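You operate a simulated robot arm through the tools that you are given. There is no shell and no other tool.

Carry out the task below with a simulated two-armed robot. There is one attempt and no reset: what you move stays moved.

## Task
Link the grey headset pack to channel A in slot two, then stand it in the yellow tray.
Fine: switch the dock on, set the dial, press LINK; the dock is off again at the end; the other packs keep their channels. Set down upright: what you pick out.

Only the result counts: the job must be done as asked and must still hold three seconds after the hand-in. Knocking over, shifting, dropping, spilling or breaking anything else fails it.

## Robot
Two 7-joint arms with two-finger grippers on one trunk that stands fixed in place. Base frame: the origin is at the foot of the trunk, x ahead of it, y to its left, z up. Lengths are in m, angles in rad, forces in N, time in s.
The left shoulder is at [0.085, 0.216, 1.248], the right one opposite. With the tool pointing down near the work surface each hand reaches from about 0.32 to 0.86 m from the base axis, measured 20 degrees to its own side. Payload 3.43 kg a hand.
The tool frame of a hand sits at the grasp point between the pads (the TCP): z along the fingers, y along the line on which they close. The tips reach 0.02 m beyond it. The gripper opens to 0.124 m. The gripper's body begins 0.093 m behind the TCP.
Orientation is told as [roll, pitch, yaw] about the base's x, y, z axes, in that order, counted from this pose: with the fingers straight down and closing along the base's y, the tool's x points along the base's -x, its y along +y and its z along -z.

## Interface
- The arms move only by the tool jog_arm. It takes "left_increments", "right_increments" or both (then of equal length, played together; a hand with none holds still); each is a list of rows, each a list of 6 numbers: the shift along the tool's x, y, z in mm, then the turn, a rotation vector about the tool's x, y, z in rad. In form: [[dx, dy, dz, rx, ry, rz], ...]. A call has 1 to 20 rows; each row is the pose to reach, as a shift and turn from the pose commanded when the call began, along the tool's axes at that moment. "left_gripper" and "right_gripper" are, for a hand that has rows, the gripper command, from -1 (fully open) to 1 (shut), values between in proportion, set as the call begins (left out, the last holds). Each row takes 0.2 s and may step no farther than 0.05 m and 0.15 rad from the row before; otherwise, or with a gripper value out of range, the whole call is refused. A pose out of reach is approached as far as the arm can. The call stops where the force on the tool passes 40 N (or 10 N more than at its start, if that is more) or the arm is blocked; 0.2 s more then pass. Each finger travels about 0.072 m/s and halts on what it meets, pressing with about 33 N; the grip force reading is that of the motor and also rises with nothing between the fingers. The clock runs only during rows and for 0.2 s after the last one: add rows that repeat a pose to give the fingers time. The reply holds the time, the measured pose of the TCP, the force on the tool along the base axes, the opening and the grip force, in the units named above and with some noise, with the torque about the TCP (base axes, N m) and any sound that the robot's microphone picked up.
- Cameras (640 x 400 px; columns grow to the right, rows downward): "scene" is now at [0.1994, -0.0464, 1.422]; the picture's right is [-0.57, -0.82, 0.00], its down [-0.42, 0.29, -0.86] and it looks along [0.71, -0.49, -0.51] (base axes); focal length 282 px, centre (320, 200). "left" rides on the left gripper at [0.082, -0.014, -0.14] in its tool frame; the picture's right is [0.17, 0.99, 0.00], its down [-0.83, 0.14, -0.54] and it looks along [-0.53, 0.09, 0.84] (tool axes); focal length 243 px, centre (320, 200). "right" rides on the right gripper at [0.082, 0.014, -0.14] in its tool frame; the picture's right is [-0.17, 0.99, 0.00], its down [-0.83, -0.14, -0.54] and it looks along [-0.53, -0.09, 0.84] (tool axes); focal length 243 px, centre (320, 200). There is no depth. A picture from a camera that has moved, and an enlarged one, comes with that camera's place and axes in the base frame and with its lens. The place of the scene camera against the robot may be out by one fixed shift of up to 0.012 m in any direction.
- capture(camera): a new picture of that camera. No time passes.
- move_column(by): slides the trunk up (or, below 0, down) by that many m; the arms and the scene camera ride with it, the base frame stays. It gives what a move gives, with no picture.
- head_to(pan, tilt): turns the head with the scene camera to pan (to the left, within 1.396 rad either way) and tilt (down, from -0.506 to 1.204), counted from straight ahead of the robot. It gives what a move gives.
- enlarge(camera, box): a new picture of the part [left, top, right, bottom] of that camera's present view, enlarged. No time passes.
- job_done(): hands the job in; it is judged then, once.

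Nothing tells you positions but the pictures and the camera data. Unless the task says otherwise, let go and move clear before handing in.

The tools are called after ">>>" as a command line: name --argument value ..., lists and objects as JSON in quotes. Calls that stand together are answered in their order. jog_arm: Moves the arms, as the interface text tells. Its arguments: {"type":"object","properties":{"left_increments":{"type":"array"},"left_gripper":{"type":"number"},"right_increments":{"type":"array"},"right_gripper":{"type":"number"}},"required":[]} The other tools are called the same way: move_column (by) slides the trunk up or down; head_to (pan, tilt) turns the head that bears the scene camera; capture (camera) takes a picture; enlarge (camera, box) takes an enlarged picture of a part of a camera's view; job_done () hands the job in.

At the start:

```text
t: 0.0
left_tcp_pos: [0.5126, -0.0004, 1.2352]
left_tcp_rot: [0.001, 0.0, 0.001]
left_force: [-0.7, 0.0, -0.5]
left_wrist_torque: [0.01, 0.02, -0.04]
left_gripper_width: 0.1239
left_grasp_force: 0.1
right_tcp_pos: [0.3705, -0.3997, 1.2629]
right_tcp_rot: [0.001, -0.003, -0.001]
right_force: [-0.1, -0.5, 0.4]
right_wrist_torque: [-0.03, -0.02, -0.01]
right_gripper_width: 0.1239
right_grasp_force: 0.1
trunk travel left (down, up): [-0.404, 0.187]
head pan, tilt: [-0.604, 0.536]
```

scene: 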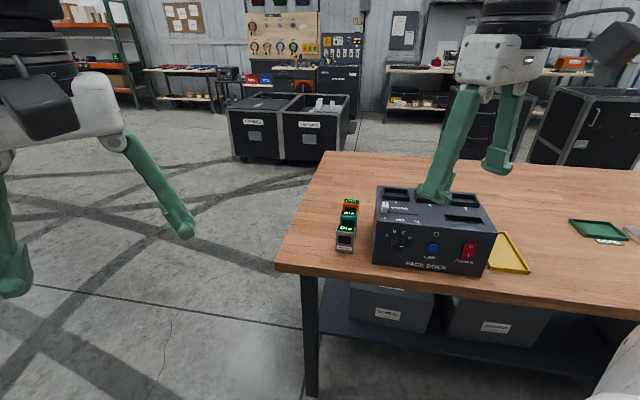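
right: 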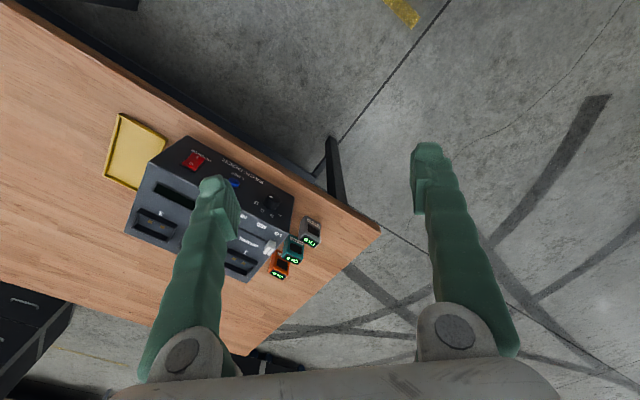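
left: 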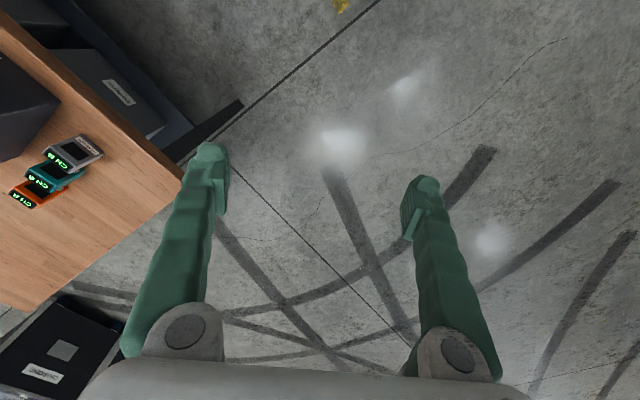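

I see a wooden table with a dark "Pack Dock" on it, three packs (orange, teal, grey) beside it, and a yellow tray on its other side. I'll enlarge the views first to read labels and locate everything.

>>> enlarge --camera "scene" --box '[320, 170, 550, 290]'

>>> enlarge --camera "right" --box '[90, 100, 350, 290]'

>>> enlarge --camera "left" --box '[0, 100, 140, 230]'

```text
2.78 times, centred on (435, 230) of scene
camera zoom: at [0.1994, -0.0464, 1.422], right [-0.57, -0.82, 0.0], down [-0.42, 0.29, -0.86], along [0.71, -0.49, -0.51], focal length 785 px, centre (0, 116)
```

zoom: 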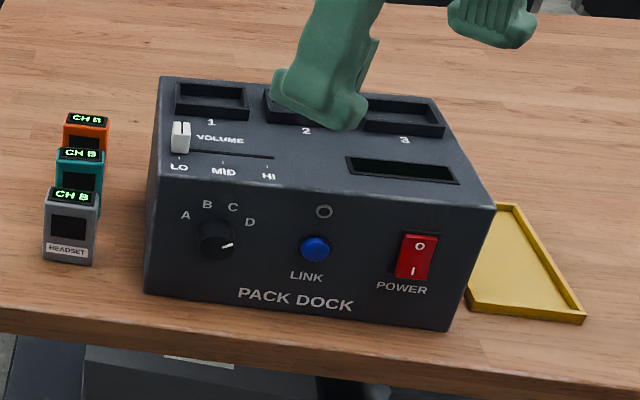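

```text
2.11 times, centred on (220, 195) of right
camera zoom: at [0.2883, -0.3866, 1.402], right [0.17, 0.99, 0.0], down [0.83, -0.14, 0.54], along [0.53, -0.09, -0.84], focal length 511 px, centre (530, 210)
```

zoom: 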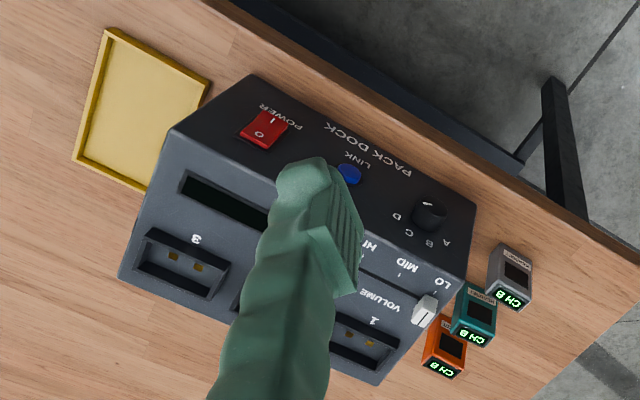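

```text
3.08 times, centred on (70, 165) of left
camera zoom: at [0.4302, -0.0147, 1.3751], right [-0.17, 0.99, 0.0], down [0.83, 0.14, 0.54], along [0.53, 0.09, -0.84], focal length 746 px, centre (1089, 308)
```

zoom: 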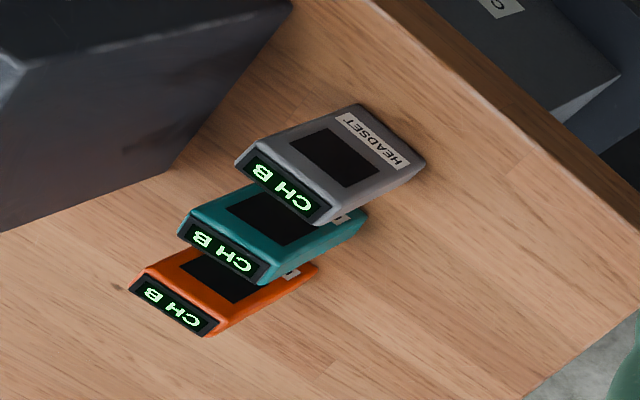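

The dock front faces the robot at about -45°, with the packs near (0.70, -0.47) and the table at z≈0.87. I'll yaw the right hand by -45° so its camera looks straight at the dock.

>>> jog_arm --right_increments '[[8, 8, 0, 0, 0, 0.13], [16, 16, 0, 0, 0, 0.26], [24, 24, 0, 0, 0, 0.39], [32, 32, 0, 0, 0, 0.52], [40, 40, 0, 0, 0, 0.65], [45, 45, 0, 0, 0, 0.785]]'

>>> capture --camera "right"

>>> enlarge --camera "scene" --box '[320, 170, 550, 290]'

```text
t: 1.4
left_tcp_pos: [0.5132, -0.001, 1.2366]
left_tcp_rot: [0.0, 0.0, 0.001]
left_force: [0.1, 0.2, 0.8]
left_wrist_torque: [0.03, -0.04, -0.03]
left_gripper_width: 0.1241
left_grasp_force: 0.2
right_tcp_pos: [0.3782, -0.3895, 1.3206]
right_tcp_rot: [0.029, 0.01, -0.724]
right_force: [0.2, 0.1, 0.4]
right_wrist_torque: [0.02, 0.04, 0.01]
right_gripper_width: 0.1239
right_grasp_force: 0.1
right hand out of reach, approached as far as the arm can: row 4, 5, 6
trunk travel left (down, up): [-0.404, 0.187]
head pan, tilt: [-0.604, 0.536]
```

```text
taken
camera right: at [0.3238, -0.3286, 1.4612], right [0.78, 0.63, 0.03], down [0.52, -0.67, 0.53], along [0.35, -0.4, -0.85], focal length 243 px, centre (320, 200)
```

right: 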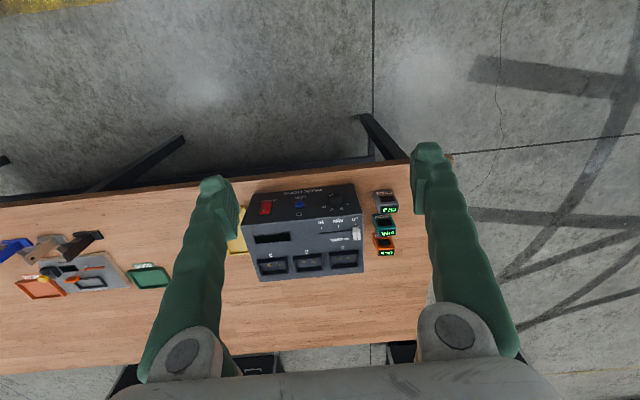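

```text
2.78 times, centred on (435, 230) of scene
camera zoom: at [0.1996, -0.0467, 1.4219], right [-0.57, -0.82, 0.0], down [-0.42, 0.29, -0.86], along [0.71, -0.49, -0.51], focal length 785 px, centre (0, 116)
```

zoom: 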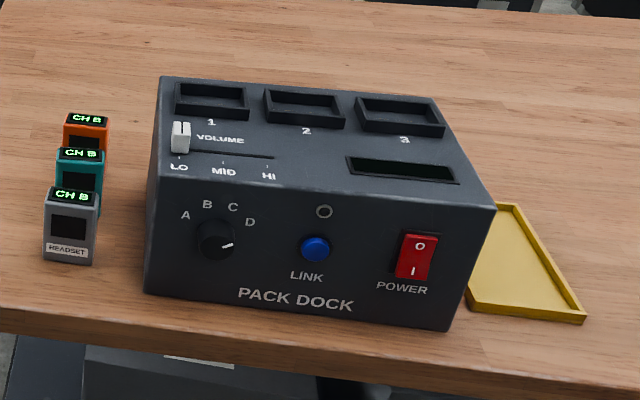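

The hand hit its inner reach limit, but the view is good. I'll enlarge it to take measurements.

>>> enlarge --camera "right" --box '[220, 170, 420, 295]'

>>> enlarge --camera "scene" --box '[370, 180, 500, 280]'

```text
3.20 times, centred on (320, 232) of right
camera zoom: at [0.3238, -0.3286, 1.4612], right [0.78, 0.63, 0.03], down [0.52, -0.67, 0.53], along [0.35, -0.4, -0.85], focal length 776 px, centre (320, 96)
```

zoom: 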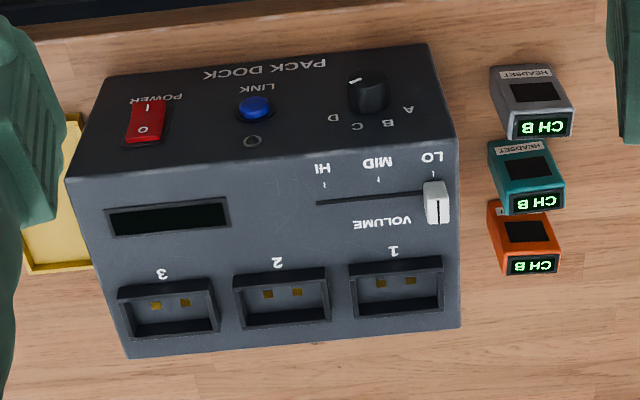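

```text
4.00 times, centred on (435, 230) of scene
camera zoom: at [0.1996, -0.0467, 1.4219], right [-0.57, -0.82, 0.0], down [-0.42, 0.29, -0.86], along [0.71, -0.49, -0.51], focal length 1129 px, centre (-140, 80)
```

zoom: 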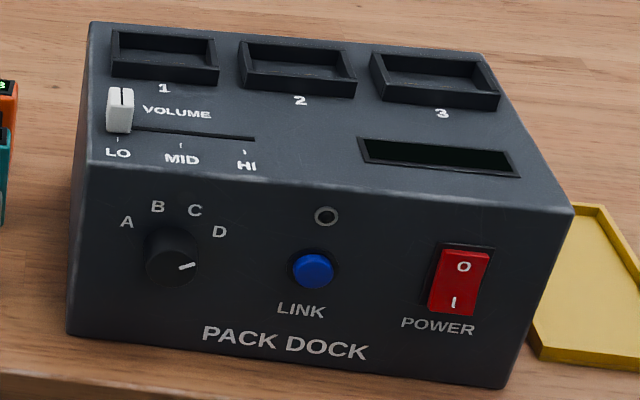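

All three packs carry the same label, so I'll go by the grey colour. I'll move the right hand above the packs for a closer look.

>>> jog_arm --right_increments '[[-32, 20, 14, 0, 0, 0], [-64, 40, 28, 0, 0, 0], [-96, 60, 42, 0, 0, 0], [-128, 81, 56, 0, 0, 0], [-160, 101, 70, 0, 0, 0], [-192, 121, 84, 0, 0, 0], [-224, 142, 98, 0, 0, 0], [-254, 162, 113, 0, 0, 0], [-254, 162, 113, 0, 0, 0]]'

>>> capture --camera "right"

>>> capture --camera "scene"

```text
t: 3.4
left_tcp_pos: [0.5114, 0.0002, 1.2353]
left_tcp_rot: [-0.002, 0.001, 0.0]
left_force: [0.3, 0.6, 0.1]
left_wrist_torque: [0.01, -0.06, 0.0]
left_gripper_width: 0.1242
left_grasp_force: 0.0
right_tcp_pos: [0.6235, -0.44, 1.176]
right_tcp_rot: [0.033, 0.005, -0.723]
right_force: [-0.3, -0.4, 0.0]
right_wrist_torque: [-0.04, 0.0, 0.01]
right_gripper_width: 0.124
right_grasp_force: 0.0
right hand out of reach, approached as far as the arm can: row 4, 5, 6, 7, 8, 9
trunk travel left (down, up): [-0.404, 0.187]
head pan, tilt: [-0.604, 0.536]
```

```text
taken
camera right: at [0.5685, -0.38, 1.3166], right [0.78, 0.63, 0.03], down [0.52, -0.67, 0.53], along [0.36, -0.39, -0.85], focal length 243 px, centre (320, 200)
```

right: 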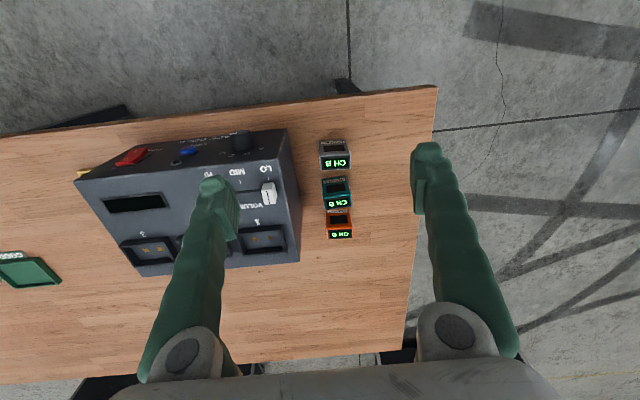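

```text
taken
camera scene: at [0.199, -0.046, 1.4221], right [-0.57, -0.82, 0.0], down [-0.42, 0.29, -0.86], along [0.71, -0.49, -0.51], focal length 282 px, centre (320, 200)
```

scene: 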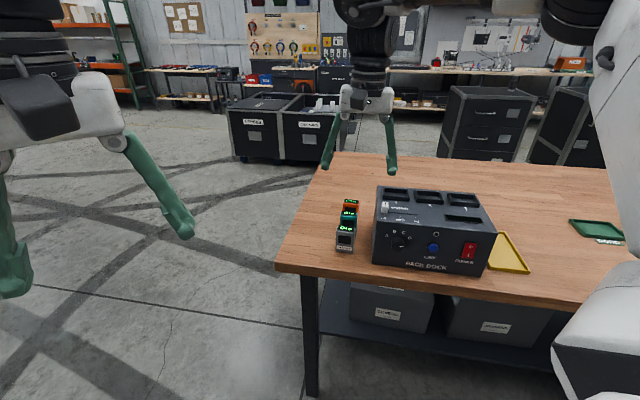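

The yaw seems limited near -0.72 in this arm posture. I'll check whether backing off to -0.6 is cleanly reachable, and zoom in on the packs.

>>> enlarge --camera "right" --box '[230, 110, 430, 260]'

>>> enlarge --camera "right" --box '[60, 110, 320, 290]'

>>> jog_arm --right_increments '[[0, 0, 0, 0, 0, -0.1], [0, 0, 0, 0, 0, -0.185], [0, 0, 0, 0, 0, -0.185]]'

```text
2.67 times, centred on (330, 185) of right
camera zoom: at [0.5685, -0.38, 1.3166], right [0.78, 0.63, 0.03], down [0.52, -0.67, 0.53], along [0.36, -0.39, -0.85], focal length 647 px, centre (293, 240)
```

zoom: 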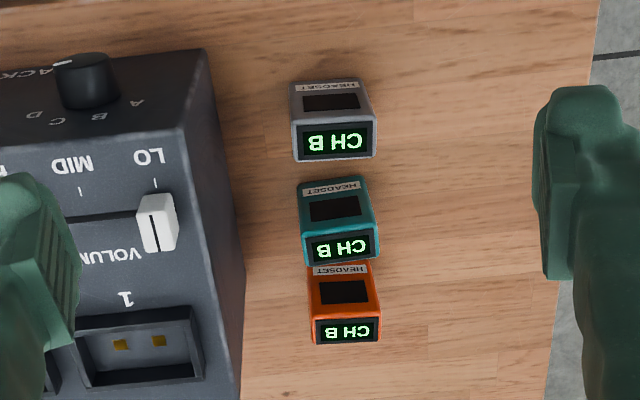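

```text
2.22 times, centred on (190, 200) of right
camera zoom: at [0.5685, -0.38, 1.3166], right [0.78, 0.63, 0.03], down [0.52, -0.67, 0.53], along [0.36, -0.39, -0.85], focal length 539 px, centre (609, 200)
```

zoom: 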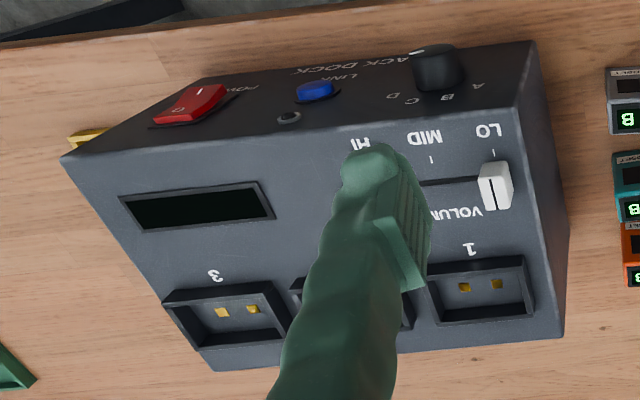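

```text
t: 4.2
left_tcp_pos: [0.5129, -0.0008, 1.236]
left_tcp_rot: [-0.001, 0.0, -0.001]
left_force: [0.5, 0.9, 0.0]
left_wrist_torque: [-0.03, 0.01, 0.0]
left_gripper_width: 0.1243
left_grasp_force: 0.1
right_tcp_pos: [0.6225, -0.4386, 1.175]
right_tcp_rot: [0.031, 0.001, -0.539]
right_force: [0.3, 0.8, 0.4]
right_wrist_torque: [0.02, -0.01, 0.02]
right_gripper_width: 0.124
right_grasp_force: 0.1
trunk travel left (down, up): [-0.404, 0.187]
head pan, tilt: [-0.604, 0.536]
```

Shifts count from the pose actually reached, and yaw -0.54 is clean here. I'll go lower over the grey pack and test the yaw again there.

>>> jog_arm --right_increments '[[-20, 0, 25, 0, 0, -0.0], [-35, 0, 50, 0, 0, 0], [-35, 0, 75, 0, 0, 0], [-35, 0, 100, 0, 0, 0.0], [-35, 0, 100, 0, 0, 0.08], [-35, 0, 100, 0, 0, 0.16], [-35, 0, 100, 0, 0, 0.246], [-35, 0, 100, 0, 0, 0.246]]'

>>> capture --camera "right"

```text
t: 6.0
left_tcp_pos: [0.5125, 0.0016, 1.2356]
left_tcp_rot: [0.001, 0.0, -0.001]
left_force: [0.0, 0.2, -0.5]
left_wrist_torque: [-0.02, 0.0, 0.02]
left_gripper_width: 0.124
left_grasp_force: 0.0
right_tcp_pos: [0.6543, -0.4524, 1.0753]
right_tcp_rot: [0.031, 0.008, -0.783]
right_force: [-0.1, -0.2, 0.2]
right_wrist_torque: [0.02, -0.01, 0.01]
right_gripper_width: 0.1241
right_grasp_force: 0.1
trunk travel left (down, up): [-0.404, 0.187]
head pan, tilt: [-0.604, 0.536]
```

```text
taken
camera right: at [0.6034, -0.3886, 1.2163], right [0.81, 0.58, 0.03], down [0.48, -0.7, 0.53], along [0.32, -0.42, -0.85], focal length 243 px, centre (320, 200)
```

right: 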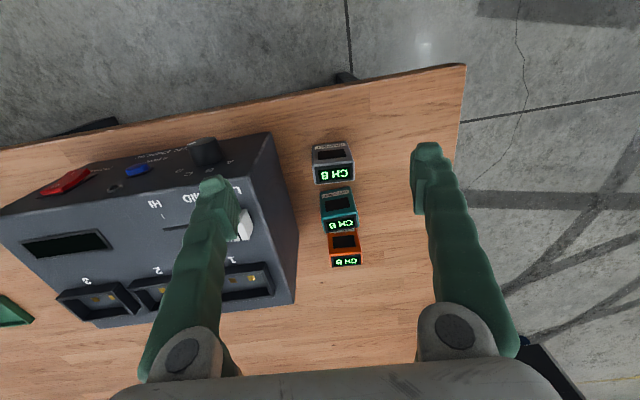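

Yaw -0.78 is reachable at this height. I'll remove the small residual tilt and take an accurate picture of the packs.

>>> jog_arm --right_increments '[[0, 0, 0, 0.031, -0.008, 0.002], [0, 0, 0, 0.031, -0.008, 0.002]]'

>>> capture --camera "right"

>>> enlarge --camera "right" --box '[270, 120, 430, 280]'

>>> enlarge --camera "right" --box '[0, 120, 320, 340]'

```text
t: 6.6
left_tcp_pos: [0.5125, -0.0005, 1.236]
left_tcp_rot: [0.001, -0.001, 0.001]
left_force: [0.3, -0.2, -0.9]
left_wrist_torque: [0.02, -0.03, -0.02]
left_gripper_width: 0.1241
left_grasp_force: 0.1
right_tcp_pos: [0.6531, -0.4512, 1.0764]
right_tcp_rot: [-0.002, 0.002, -0.787]
right_force: [0.5, -0.5, 1.3]
right_wrist_torque: [0.02, -0.04, 0.02]
right_gripper_width: 0.1241
right_grasp_force: 0.1
trunk travel left (down, up): [-0.404, 0.187]
head pan, tilt: [-0.604, 0.536]
```

```text
taken
camera right: at [0.6056, -0.3849, 1.2154], right [0.81, 0.58, 0.0], down [0.49, -0.69, 0.54], along [0.31, -0.44, -0.84], focal length 243 px, centre (320, 200)
```

right: 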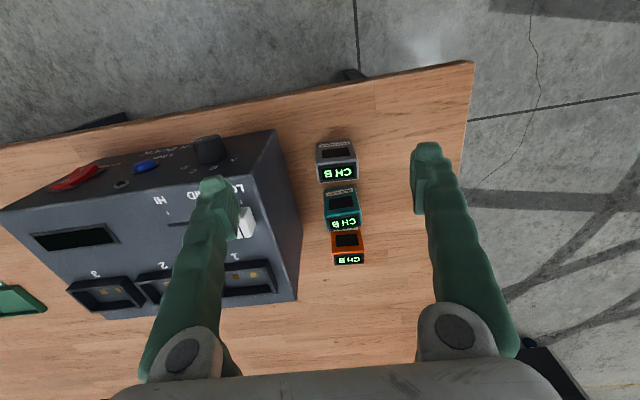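

```text
2.50 times, centred on (350, 200) of right
camera zoom: at [0.6056, -0.3849, 1.2154], right [0.81, 0.58, 0.0], down [0.49, -0.69, 0.54], along [0.31, -0.44, -0.84], focal length 606 px, centre (245, 200)
```

zoom: 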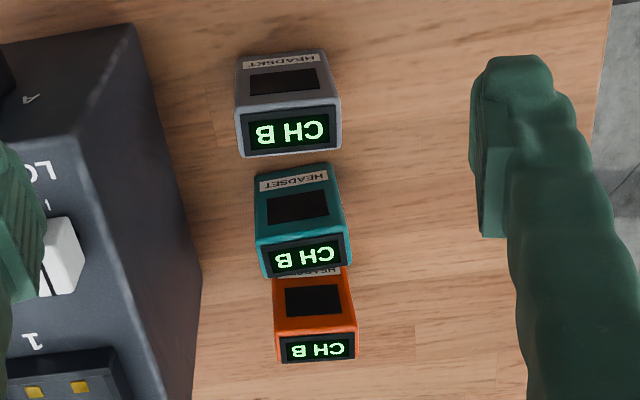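

```text
1.82 times, centred on (160, 230) of right
camera zoom: at [0.6056, -0.3849, 1.2154], right [0.81, 0.58, 0.0], down [0.49, -0.69, 0.54], along [0.31, -0.44, -0.84], focal length 441 px, centre (611, 146)
```

zoom: 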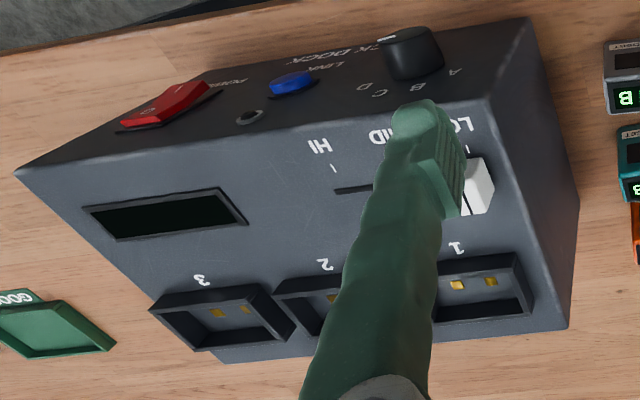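

I estimate the grey pack's top centre at about (0.702, -0.483, 0.937), about 50 mm wide and 22 mm thick, and the dock turned 45°. Next I'll look at the slots from above the dock.

>>> jog_arm --right_increments '[[10, 0, -45, 0, 0, 0], [20, -40, -60, 0, 0, 0], [25, -80, -60, 0, 0, 0], [31, -120, -60, 0, 0, 0], [31, -160, -60, 0, 0, 0], [31, -200, -60, 0, 0, 0], [31, -203, -60, 0, 0, 0]]'

>>> capture --camera "right"

>>> enlarge --camera "right" --box '[190, 130, 430, 290]'

```text
t: 8.2
left_tcp_pos: [0.5126, 0.0008, 1.2354]
left_tcp_rot: [-0.001, 0.0, -0.001]
left_force: [0.1, 0.0, -0.4]
left_wrist_torque: [-0.02, 0.0, 0.0]
left_gripper_width: 0.1241
left_grasp_force: 0.0
right_tcp_pos: [0.4895, -0.5758, 1.1343]
right_tcp_rot: [-0.004, 0.003, -0.787]
right_force: [-0.2, 0.2, -0.4]
right_wrist_torque: [-0.03, 0.01, -0.02]
right_gripper_width: 0.124
right_grasp_force: 0.0
trunk travel left (down, up): [-0.404, 0.187]
head pan, tilt: [-0.604, 0.536]
```

```text
taken
camera right: at [0.4415, -0.5083, 1.2751], right [0.81, 0.58, 0.0], down [0.49, -0.69, 0.54], along [0.31, -0.44, -0.84], focal length 243 px, centre (320, 200)
```

right: 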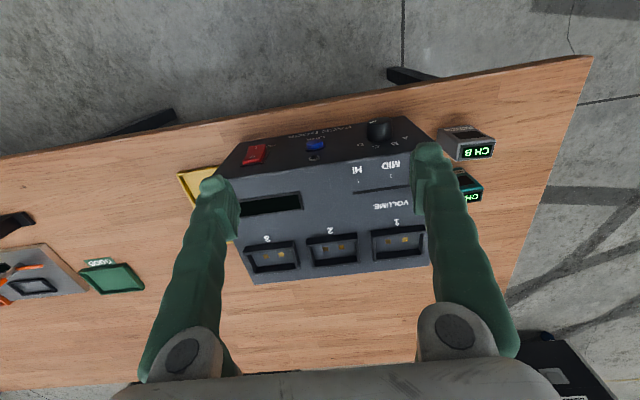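

```text
2.50 times, centred on (310, 210) of right
camera zoom: at [0.4415, -0.5083, 1.2751], right [0.81, 0.58, 0.0], down [0.49, -0.69, 0.54], along [0.31, -0.44, -0.84], focal length 606 px, centre (345, 175)
```

zoom: 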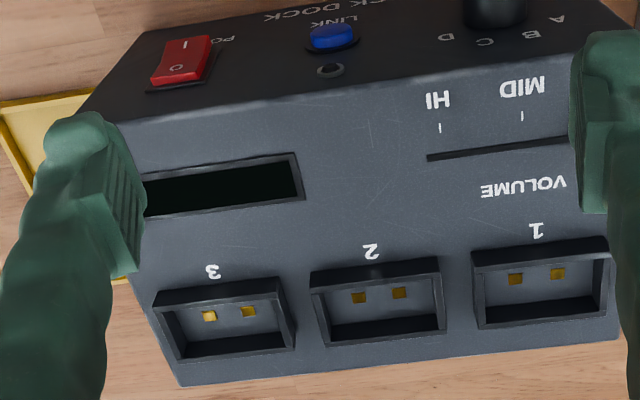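

I have a clear view of the slots. I'll zoom in on slot 2.

>>> enlarge --camera "right" --box '[296, 224, 376, 274]'

>>> enlarge --camera "scene" --box '[375, 180, 495, 255]'

```text
8.00 times, centred on (336, 249) of right
camera zoom: at [0.4415, -0.5083, 1.2751], right [0.81, 0.58, 0.0], down [0.49, -0.69, 0.54], along [0.31, -0.44, -0.84], focal length 1941 px, centre (192, -192)
```

zoom: 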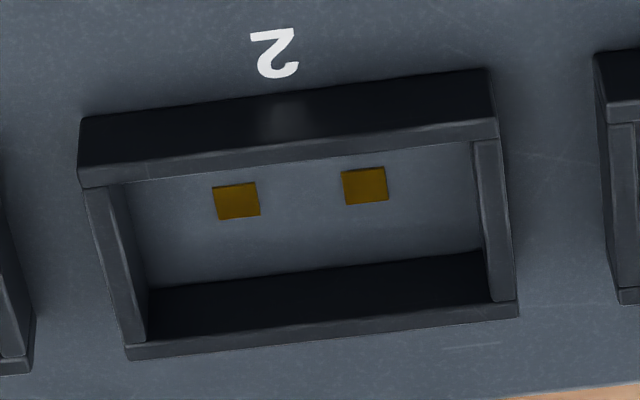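

```text
5.33 times, centred on (435, 218) of scene
camera zoom: at [0.1999, -0.0457, 1.4219], right [-0.57, -0.82, 0.0], down [-0.42, 0.29, -0.86], along [0.71, -0.49, -0.51], focal length 1505 px, centre (-293, 107)
```

zoom: 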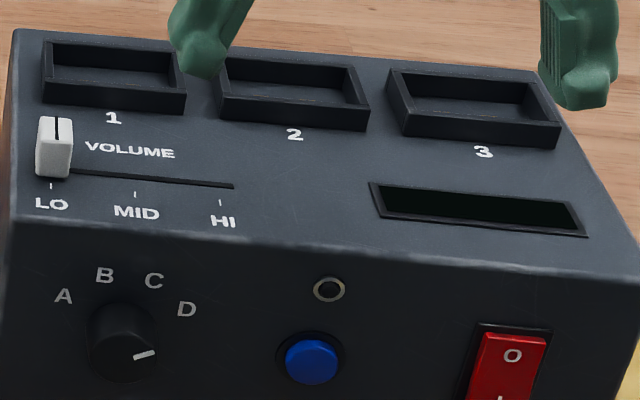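

The slots are shallow open frames, about 63 mm wide inside, and slot 2's centre is around (u,w)=(-0.07, 0.93) in dock-aligned axes. Next I'll tilt the hand and view the front panel head-on to measure the controls.

>>> jog_arm --right_increments '[[30, 0, 0, 0, -0.13, 0], [60, 0, 20, 0, -0.26, 0], [90, 0, 50, 0, -0.39, 0], [120, 0, 80, 0, -0.52, 0], [140, 0, 110, 0, -0.65, 0], [153, 0, 134, 0, -0.785, 0], [153, 0, 134, 0, -0.785, 0]]'

>>> capture --camera "right"

>>> enlarge --camera "right" --box '[200, 130, 440, 280]'

```text
t: 9.8
left_tcp_pos: [0.5111, 0.0023, 1.2366]
left_tcp_rot: [-0.002, -0.003, 0.001]
left_force: [-0.8, -0.4, 0.0]
left_wrist_torque: [-0.06, -0.08, -0.01]
left_gripper_width: 0.1242
left_grasp_force: 0.1
right_tcp_pos: [0.4018, -0.6, 0.9581]
right_tcp_rot: [0.053, -0.822, -0.813]
right_force: [-1.9, -0.2, -3.1]
right_wrist_torque: [-0.22, -0.41, 0.12]
right_gripper_width: 0.124
right_grasp_force: 0.1
right hand out of reach, approached as far as the arm can: row 2, 3, 4, 5, 6, 7
trunk travel left (down, up): [-0.404, 0.187]
head pan, tilt: [-0.604, 0.536]
```

```text
taken
camera right: at [0.2977, -0.4802, 0.9945], right [0.77, 0.62, 0.16], down [0.0, -0.24, 0.97], along [0.64, -0.74, -0.19], focal length 243 px, centre (320, 200)
```

right: 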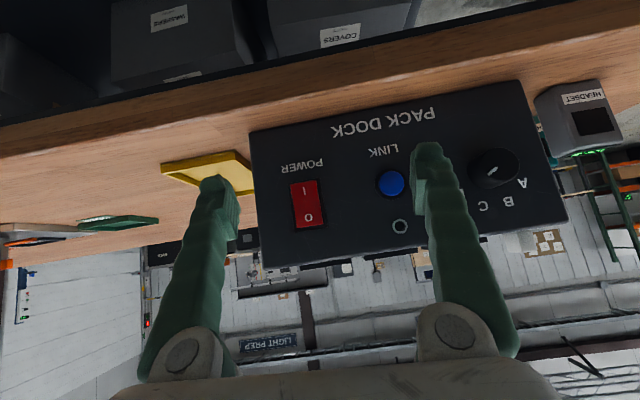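

```text
2.67 times, centred on (320, 205) of right
camera zoom: at [0.2977, -0.4802, 0.9945], right [0.77, 0.62, 0.16], down [0.0, -0.24, 0.97], along [0.64, -0.74, -0.19], focal length 647 px, centre (320, 187)
```

zoom: 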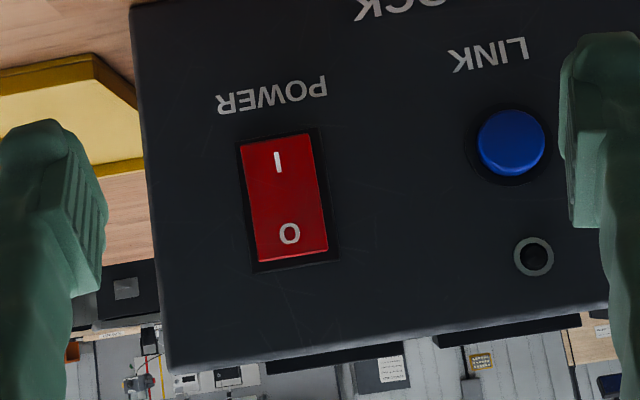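

The arm couldn't take that exact pose, but this view of the panel is good. I'll zoom in on the dial and the rest of the face.

>>> enlarge --camera "right" --box '[440, 120, 568, 220]'

>>> enlarge --camera "right" --box '[240, 70, 640, 280]'

>>> jog_arm --right_increments '[[0, 0, 0, 0, 0, 0]]'

>>> enlarge --camera "scene" --box '[330, 170, 550, 290]'

```text
4.00 times, centred on (504, 170) of right
camera zoom: at [0.2977, -0.4802, 0.9945], right [0.77, 0.62, 0.16], down [0.0, -0.24, 0.97], along [0.64, -0.74, -0.19], focal length 970 px, centre (-416, 320)
```

zoom: 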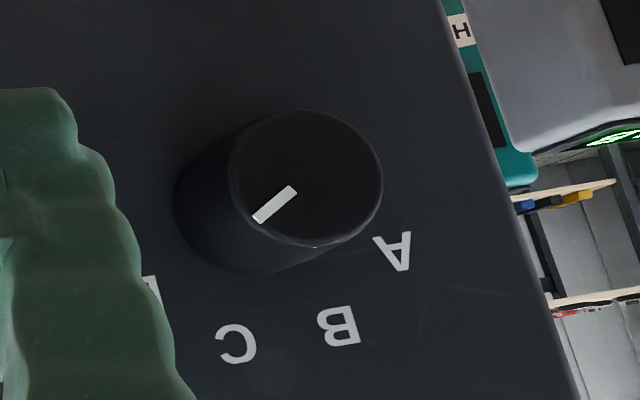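

```text
1.60 times, centred on (440, 175) of right
camera zoom: at [0.2977, -0.4802, 0.9945], right [0.77, 0.62, 0.16], down [0.0, -0.24, 0.97], along [0.64, -0.74, -0.19], focal length 388 px, centre (128, 240)
```

zoom: 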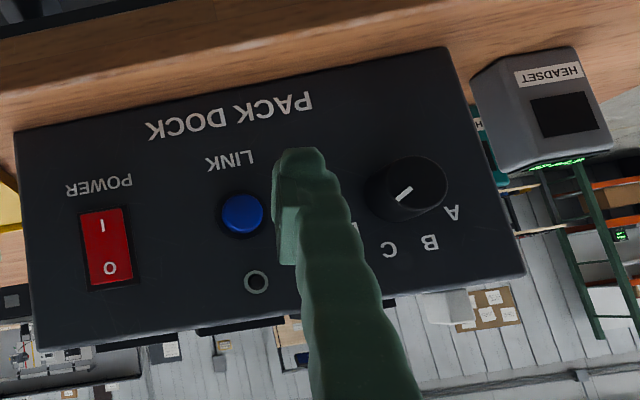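

```text
t: 10.2
left_tcp_pos: [0.5102, -0.0015, 1.2375]
left_tcp_rot: [0.0, -0.003, 0.0]
left_force: [-1.0, 0.7, 0.7]
left_wrist_torque: [-0.01, -0.05, -0.02]
left_gripper_width: 0.1243
left_grasp_force: 0.0
right_tcp_pos: [0.3882, -0.6011, 0.9427]
right_tcp_rot: [0.009, -0.786, -0.782]
right_force: [-1.0, 0.9, -0.4]
right_wrist_torque: [0.04, -0.02, 0.0]
right_gripper_width: 0.1241
right_grasp_force: 0.1
trunk travel left (down, up): [-0.404, 0.187]
head pan, tilt: [-0.604, 0.536]
```

```text
2.91 times, centred on (440, 230) of scene
camera zoom: at [0.1968, -0.0469, 1.4224], right [-0.57, -0.82, 0.0], down [-0.42, 0.29, -0.86], along [0.71, -0.49, -0.51], focal length 821 px, centre (-29, 113)
```

zoom: 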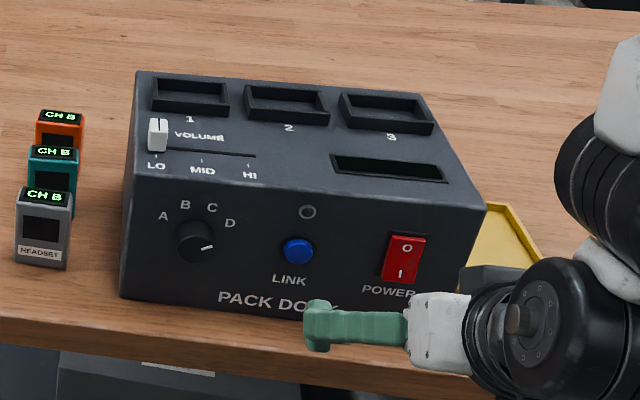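

The dial pointer is at D, about 60° to the right, and A is about 60° to the left. The arm has settled, so I'll take fresh accurate pictures of the panel.

>>> capture --camera "right"

>>> enlarge --camera "right" --box '[250, 60, 650, 300]'

```text
taken
camera right: at [0.2853, -0.4816, 0.9835], right [0.77, 0.62, 0.12], down [0.04, -0.25, 0.97], along [0.63, -0.74, -0.22], focal length 243 px, centre (320, 200)
```

right: 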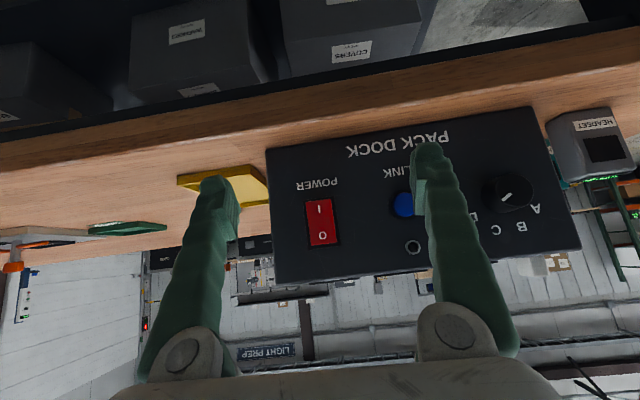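

```text
refused: 650 is not a number from 0 to 640
```

The dock spans u from -0.21 to 0.075, with its front at w≈0.79 and top at z≈1.006. I measure the dial at (u 0.008, z 0.952) and the rocker at u≈-0.163. I'll pick up the grey pack first, so I'm swinging the hand back to tool-down and over to it with the fingers partly closed.

>>> jog_arm --right_increments '[[-19, 0, -19, 0, 0.13, 0], [-38, 0, -38, 0, 0.26, 0], [-57, 0, -57, 0, 0.39, 0], [-76, 20, -76, 0, 0.52, 0], [-95, 60, -95, 0, 0.65, 0], [-113, 100, -113, 0, 0.785, 0], [-113, 145, -113, 0, 0.785, 0], [-113, 190, -113, 0, 0.785, 0], [-113, 235, -113, 0, 0.785, 0], [-113, 280, -113, 0, 0.785, 0], [-113, 305, -113, 0, 0.785, 0], [-113, 305, -113, 0, 0.785, 0]]' --right_gripper -0.29

>>> capture --camera "right"

```text
t: 12.8
left_tcp_pos: [0.5115, 0.0013, 1.2361]
left_tcp_rot: [0.0, -0.002, -0.001]
left_force: [0.0, -0.3, 0.2]
left_wrist_torque: [-0.01, -0.03, 0.01]
left_gripper_width: 0.1242
left_grasp_force: 0.1
right_tcp_pos: [0.6176, -0.3977, 1.1213]
right_tcp_rot: [-0.003, 0.002, -0.785]
right_force: [0.6, -0.2, 0.1]
right_wrist_torque: [-0.02, 0.09, 0.02]
right_gripper_width: 0.0798
right_grasp_force: 0.0
right hand out of reach, approached as far as the arm can: row 1, 2, 3, 4, 8, 9, 10, 11, 12
trunk travel left (down, up): [-0.404, 0.187]
head pan, tilt: [-0.604, 0.536]
```

```text
taken
camera right: at [0.5693, -0.3293, 1.2615], right [0.81, 0.58, 0.0], down [0.49, -0.69, 0.54], along [0.31, -0.44, -0.84], focal length 243 px, centre (320, 200)
```

right: 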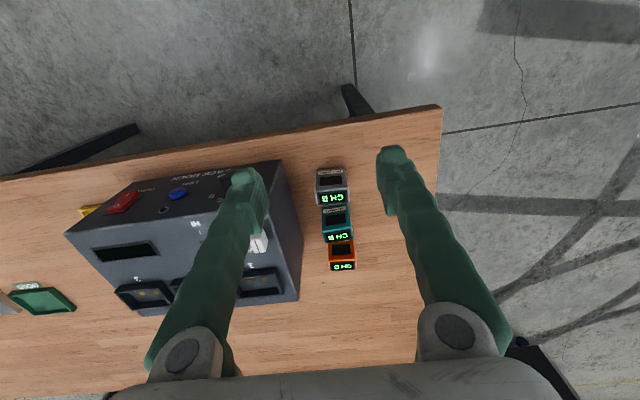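

The hand is above and in front of the packs, with clean orientation. I'll zoom in to refine the pack position.

>>> enlarge --camera "right" --box '[290, 150, 386, 210]'

```text
6.67 times, centred on (338, 180) of right
camera zoom: at [0.5693, -0.3293, 1.2615], right [0.81, 0.58, 0.0], down [0.49, -0.69, 0.54], along [0.31, -0.44, -0.84], focal length 1618 px, centre (200, 333)
```

zoom: 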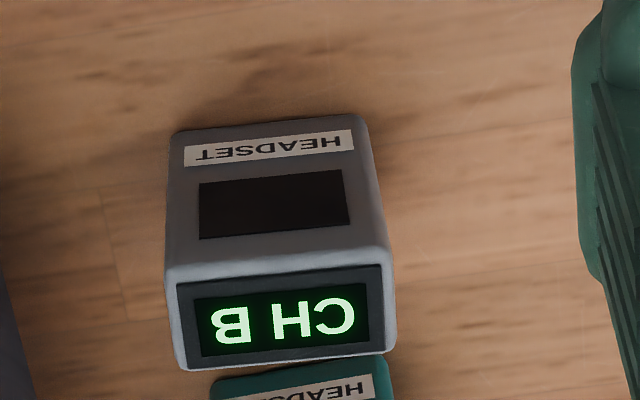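

The pack top spans u 0.130–0.181 and w 0.824–0.851. I'll move above it and stop just short to check alignment.

>>> jog_arm --right_increments '[[-30, 0, 25, 0, 0, 0], [-60, 0, 50, 0, 0, 0], [-90, 0, 75, 0, 0, 0], [-120, 0, 100, 0, 0, 0], [-120, 0, 130, 0, 0, 0], [-120, 0, 130, 0, 0, 0]]'

>>> capture --camera "right"

```text
t: 14.2
left_tcp_pos: [0.5128, 0.0002, 1.2365]
left_tcp_rot: [-0.001, -0.002, 0.001]
left_force: [-0.6, -0.7, 0.0]
left_wrist_torque: [-0.04, -0.04, 0.04]
left_gripper_width: 0.124
left_grasp_force: 0.0
right_tcp_pos: [0.6976, -0.4833, 0.9861]
right_tcp_rot: [0.002, 0.0, -0.786]
right_force: [0.2, -0.4, 0.3]
right_wrist_torque: [0.0, -0.05, 0.0]
right_gripper_width: 0.0797
right_grasp_force: 0.1
right hand out of reach, approached as far as the arm can: row 4, 5, 6
trunk travel left (down, up): [-0.404, 0.187]
head pan, tilt: [-0.604, 0.536]
```

```text
taken
camera right: at [0.6491, -0.4154, 1.1258], right [0.81, 0.58, 0.0], down [0.49, -0.69, 0.54], along [0.31, -0.44, -0.84], focal length 243 px, centre (320, 200)
```

right: 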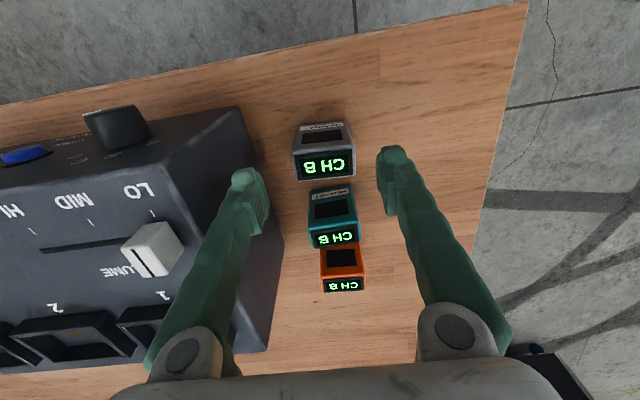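

The vertical tool is right at the reach limit here. I'll tilt the hand about 0.4 rad instead, so the fingers point outward and down; the pinch direction stays level, so the pack remains upright.

>>> jog_arm --right_increments '[[0, 1, 0, 0, -0.13, 0], [-1, 3, 0, 0, -0.26, 0], [-3, 4, 0, 0, -0.4, 0], [-3, 4, 0, 0, -0.4, 0]]'

>>> capture --camera "right"

```text
t: 15.2
left_tcp_pos: [0.5125, 0.0004, 1.2353]
left_tcp_rot: [0.0, -0.001, -0.001]
left_force: [0.2, -0.3, -0.3]
left_wrist_torque: [0.01, 0.03, -0.02]
left_gripper_width: 0.124
left_grasp_force: 0.1
right_tcp_pos: [0.701, -0.4821, 0.986]
right_tcp_rot: [-0.001, -0.398, -0.784]
right_force: [-0.2, 0.2, -0.1]
right_wrist_torque: [-0.01, -0.01, 0.01]
right_gripper_width: 0.08
right_grasp_force: 0.0
trunk travel left (down, up): [-0.404, 0.187]
head pan, tilt: [-0.604, 0.536]
```

```text
taken
camera right: at [0.6193, -0.3811, 1.0828], right [0.81, 0.59, 0.06], down [0.29, -0.49, 0.82], along [0.51, -0.64, -0.57], focal length 243 px, centre (320, 200)
```

right: 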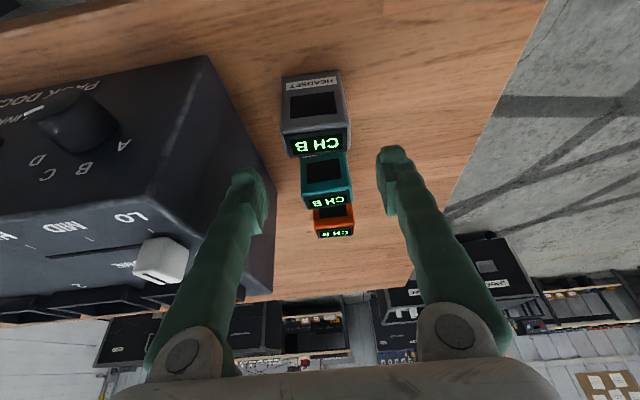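

The pose is reached cleanly and the pack is centred between the fingers. I'll descend to the grasp height.

>>> jog_arm --right_increments '[[8, 0, 20, 0, 0, 0], [17, 0, 40, 0, 0, 0], [26, 0, 61, 0, 0, 0], [26, 0, 61, 0, 0, 0]]'

>>> capture --camera "right"

>>> enlarge --camera "scene" --box '[320, 180, 420, 270]'

```text
t: 16.2
left_tcp_pos: [0.512, -0.001, 1.2346]
left_tcp_rot: [-0.001, -0.001, 0.001]
left_force: [-0.1, 0.2, -0.3]
left_wrist_torque: [-0.02, 0.01, -0.02]
left_gripper_width: 0.1237
left_grasp_force: 0.1
right_tcp_pos: [0.7004, -0.4826, 0.9194]
right_tcp_rot: [0.0, -0.398, -0.786]
right_force: [0.6, -0.8, -0.2]
right_wrist_torque: [0.01, 0.0, -0.02]
right_gripper_width: 0.0801
right_grasp_force: 0.1
trunk travel left (down, up): [-0.404, 0.187]
head pan, tilt: [-0.604, 0.536]
```

```text
taken
camera right: at [0.6193, -0.3807, 1.016], right [0.81, 0.59, 0.06], down [0.3, -0.49, 0.82], along [0.51, -0.64, -0.57], focal length 243 px, centre (320, 200)
```

right: 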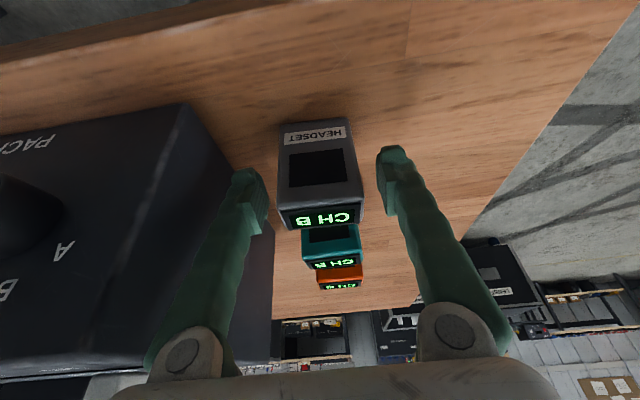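

```text
4.44 times, centred on (370, 225) of scene
camera zoom: at [0.1993, -0.0463, 1.422], right [-0.57, -0.82, 0.0], down [-0.42, 0.29, -0.86], along [0.71, -0.49, -0.51], focal length 1254 px, centre (98, 89)
```

zoom: 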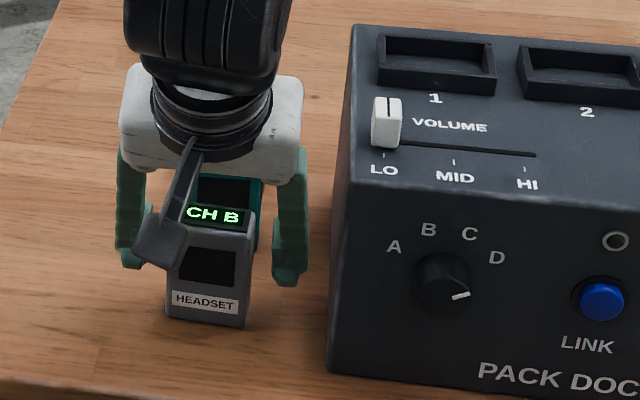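

The fingers straddle the grey pack evenly. I'll close the gripper.

>>> jog_arm --right_increments '[[0, 0, 0, 0, 0, 0], [0, 0, 0, 0, 0, 0], [0, 0, 0, 0, 0, 0], [0, 0, 0, 0, 0, 0], [0, 0, 0, 0, 0, 0]]' --right_gripper 1

>>> capture --camera "right"

```text
t: 17.4
left_tcp_pos: [0.5132, -0.0006, 1.2348]
left_tcp_rot: [0.001, 0.0, 0.0]
left_force: [-0.6, 0.3, 0.3]
left_wrist_torque: [-0.03, 0.0, -0.04]
left_gripper_width: 0.1239
left_grasp_force: 0.0
right_tcp_pos: [0.7017, -0.482, 0.9185]
right_tcp_rot: [-0.002, -0.398, -0.784]
right_force: [0.8, -0.6, 0.6]
right_wrist_torque: [0.02, -0.09, 0.0]
right_gripper_width: 0.0529
right_grasp_force: 33.1
trunk travel left (down, up): [-0.404, 0.187]
head pan, tilt: [-0.604, 0.536]
```

```text
taken
camera right: at [0.6195, -0.3807, 1.0161], right [0.81, 0.59, 0.06], down [0.3, -0.49, 0.82], along [0.51, -0.64, -0.57], focal length 243 px, centre (320, 200)
```

right: 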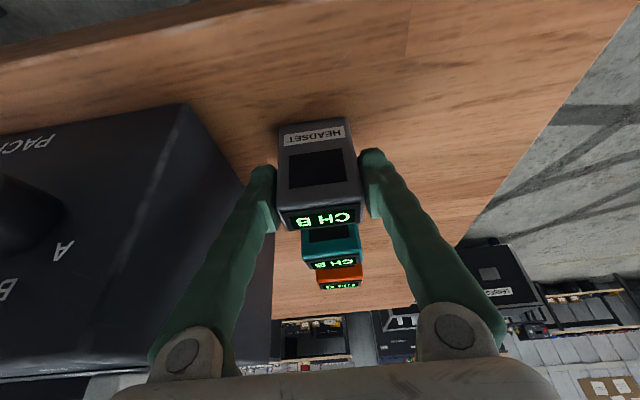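

The pack is gripped (53 mm, 33 N). I'll lift it straight up.

>>> jog_arm --right_increments '[[-8, 0, -18, 0, 0, 0], [-23, 0, -55, 0, 0, 0], [-39, 0, -92, 0, 0, 0], [-54, 0, -129, 0, 0, 0], [-70, 0, -166, 0, 0, 0], [-78, 0, -184, 0, 0, 0], [-78, 0, -184, 0, 0, 0]]'

>>> capture --camera "right"

>>> capture --camera "scene"

```text
t: 19.0
left_tcp_pos: [0.5134, 0.0005, 1.2354]
left_tcp_rot: [0.0, 0.0, 0.0]
left_force: [-0.4, -0.5, 0.3]
left_wrist_torque: [0.01, -0.01, 0.01]
left_gripper_width: 0.1239
left_grasp_force: 0.2
right_tcp_pos: [0.6996, -0.4814, 1.1217]
right_tcp_rot: [-0.004, -0.398, -0.783]
right_force: [-0.1, 0.1, -1.9]
right_wrist_torque: [0.0, -0.02, 0.0]
right_gripper_width: 0.0529
right_grasp_force: 33.2
trunk travel left (down, up): [-0.404, 0.187]
head pan, tilt: [-0.604, 0.536]
```

```text
taken
camera right: at [0.618, -0.3806, 1.2195], right [0.81, 0.59, 0.06], down [0.3, -0.49, 0.82], along [0.51, -0.64, -0.57], focal length 243 px, centre (320, 200)
```

right: 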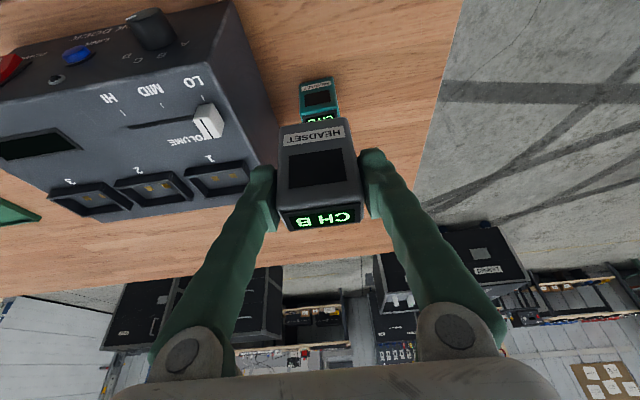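

```text
taken
camera scene: at [0.1999, -0.0468, 1.4218], right [-0.57, -0.82, 0.0], down [-0.42, 0.29, -0.86], along [0.71, -0.49, -0.51], focal length 282 px, centre (320, 200)
```

scene: 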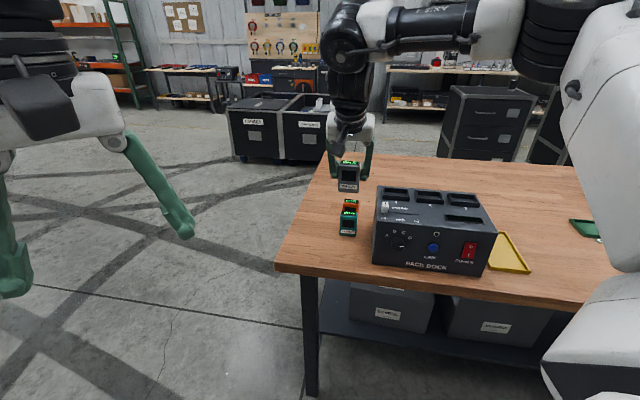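

The lift is clean and the teal and orange packs are untouched. I'll carry the pack over slot 2 at the same height.

>>> jog_arm --right_increments '[[-14, -37, 6, 0, 0, 0], [-28, -74, 12, 0, 0, 0], [-42, -111, 18, 0, 0, 0], [-56, -149, 24, 0, 0, 0], [-70, -186, 30, 0, 0, 0], [-83, -223, 35, 0, 0, 0], [-83, -223, 35, 0, 0, 0], [-83, -223, 35, 0, 0, 0]]'

>>> capture --camera "right"

>>> enlarge --camera "scene" --box '[360, 130, 520, 230]'

```text
t: 20.8
left_tcp_pos: [0.5129, -0.0011, 1.2353]
left_tcp_rot: [-0.001, 0.0, 0.0]
left_force: [-0.9, -0.8, 0.4]
left_wrist_torque: [0.0, -0.01, -0.03]
left_gripper_width: 0.1241
left_grasp_force: 0.1
right_tcp_pos: [0.609, -0.7066, 1.118]
right_tcp_rot: [-0.002, -0.397, -0.785]
right_force: [-0.3, -0.6, -1.3]
right_wrist_torque: [-0.04, -0.01, 0.01]
right_gripper_width: 0.0527
right_grasp_force: 32.8
trunk travel left (down, up): [-0.404, 0.187]
head pan, tilt: [-0.604, 0.536]
```

```text
taken
camera right: at [0.5268, -0.6058, 1.2149], right [0.81, 0.59, 0.06], down [0.3, -0.49, 0.82], along [0.51, -0.64, -0.57], focal length 243 px, centre (320, 200)
```

right: 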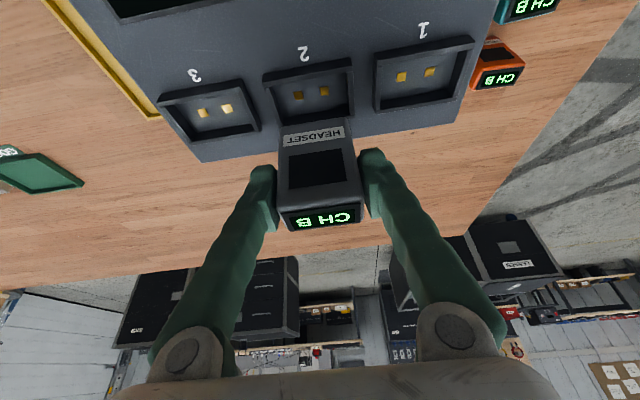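

```text
4.00 times, centred on (440, 180) of scene
camera zoom: at [0.1995, -0.0468, 1.4219], right [-0.57, -0.82, 0.0], down [-0.42, 0.29, -0.86], along [0.71, -0.49, -0.51], focal length 1129 px, centre (-160, 280)
```

zoom: 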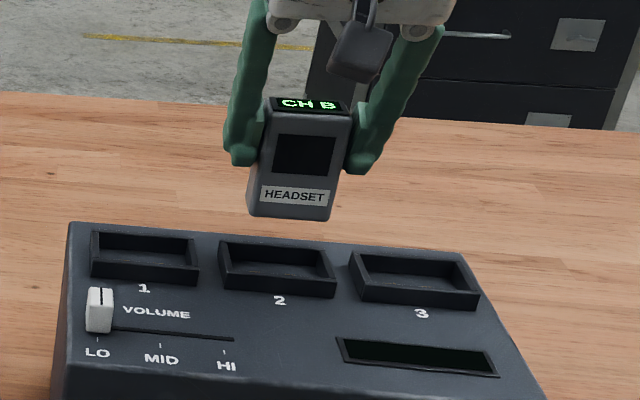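

The pack hangs above and slightly behind slot 2. I'll zoom in to check the offset before lowering.

>>> enlarge --camera "right" --box '[240, 40, 380, 130]'

>>> enlarge --camera "right" --box '[250, 110, 390, 240]'

```text
4.44 times, centred on (310, 85) of right
camera zoom: at [0.5268, -0.6058, 1.2149], right [0.81, 0.59, 0.06], down [0.3, -0.49, 0.82], along [0.51, -0.64, -0.57], focal length 1078 px, centre (364, 711)
```

zoom: 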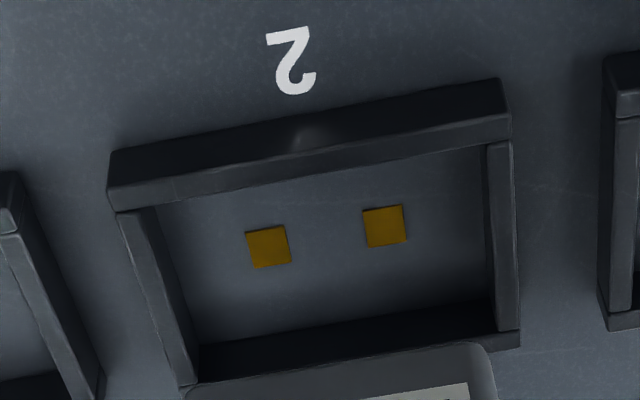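

```text
3.08 times, centred on (320, 175) of right
camera zoom: at [0.5268, -0.6058, 1.2149], right [0.81, 0.59, 0.06], down [0.3, -0.49, 0.82], along [0.51, -0.64, -0.57], focal length 746 px, centre (320, 277)
```

zoom: 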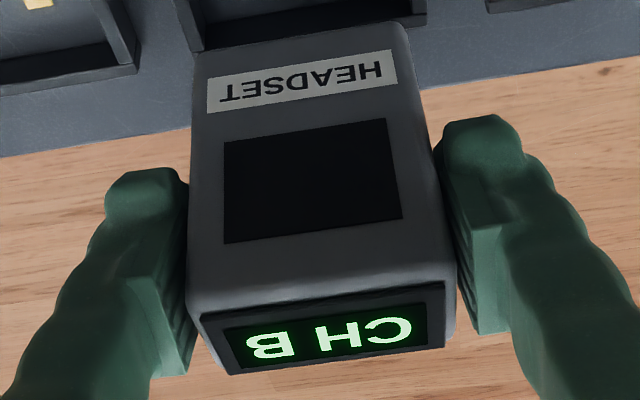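

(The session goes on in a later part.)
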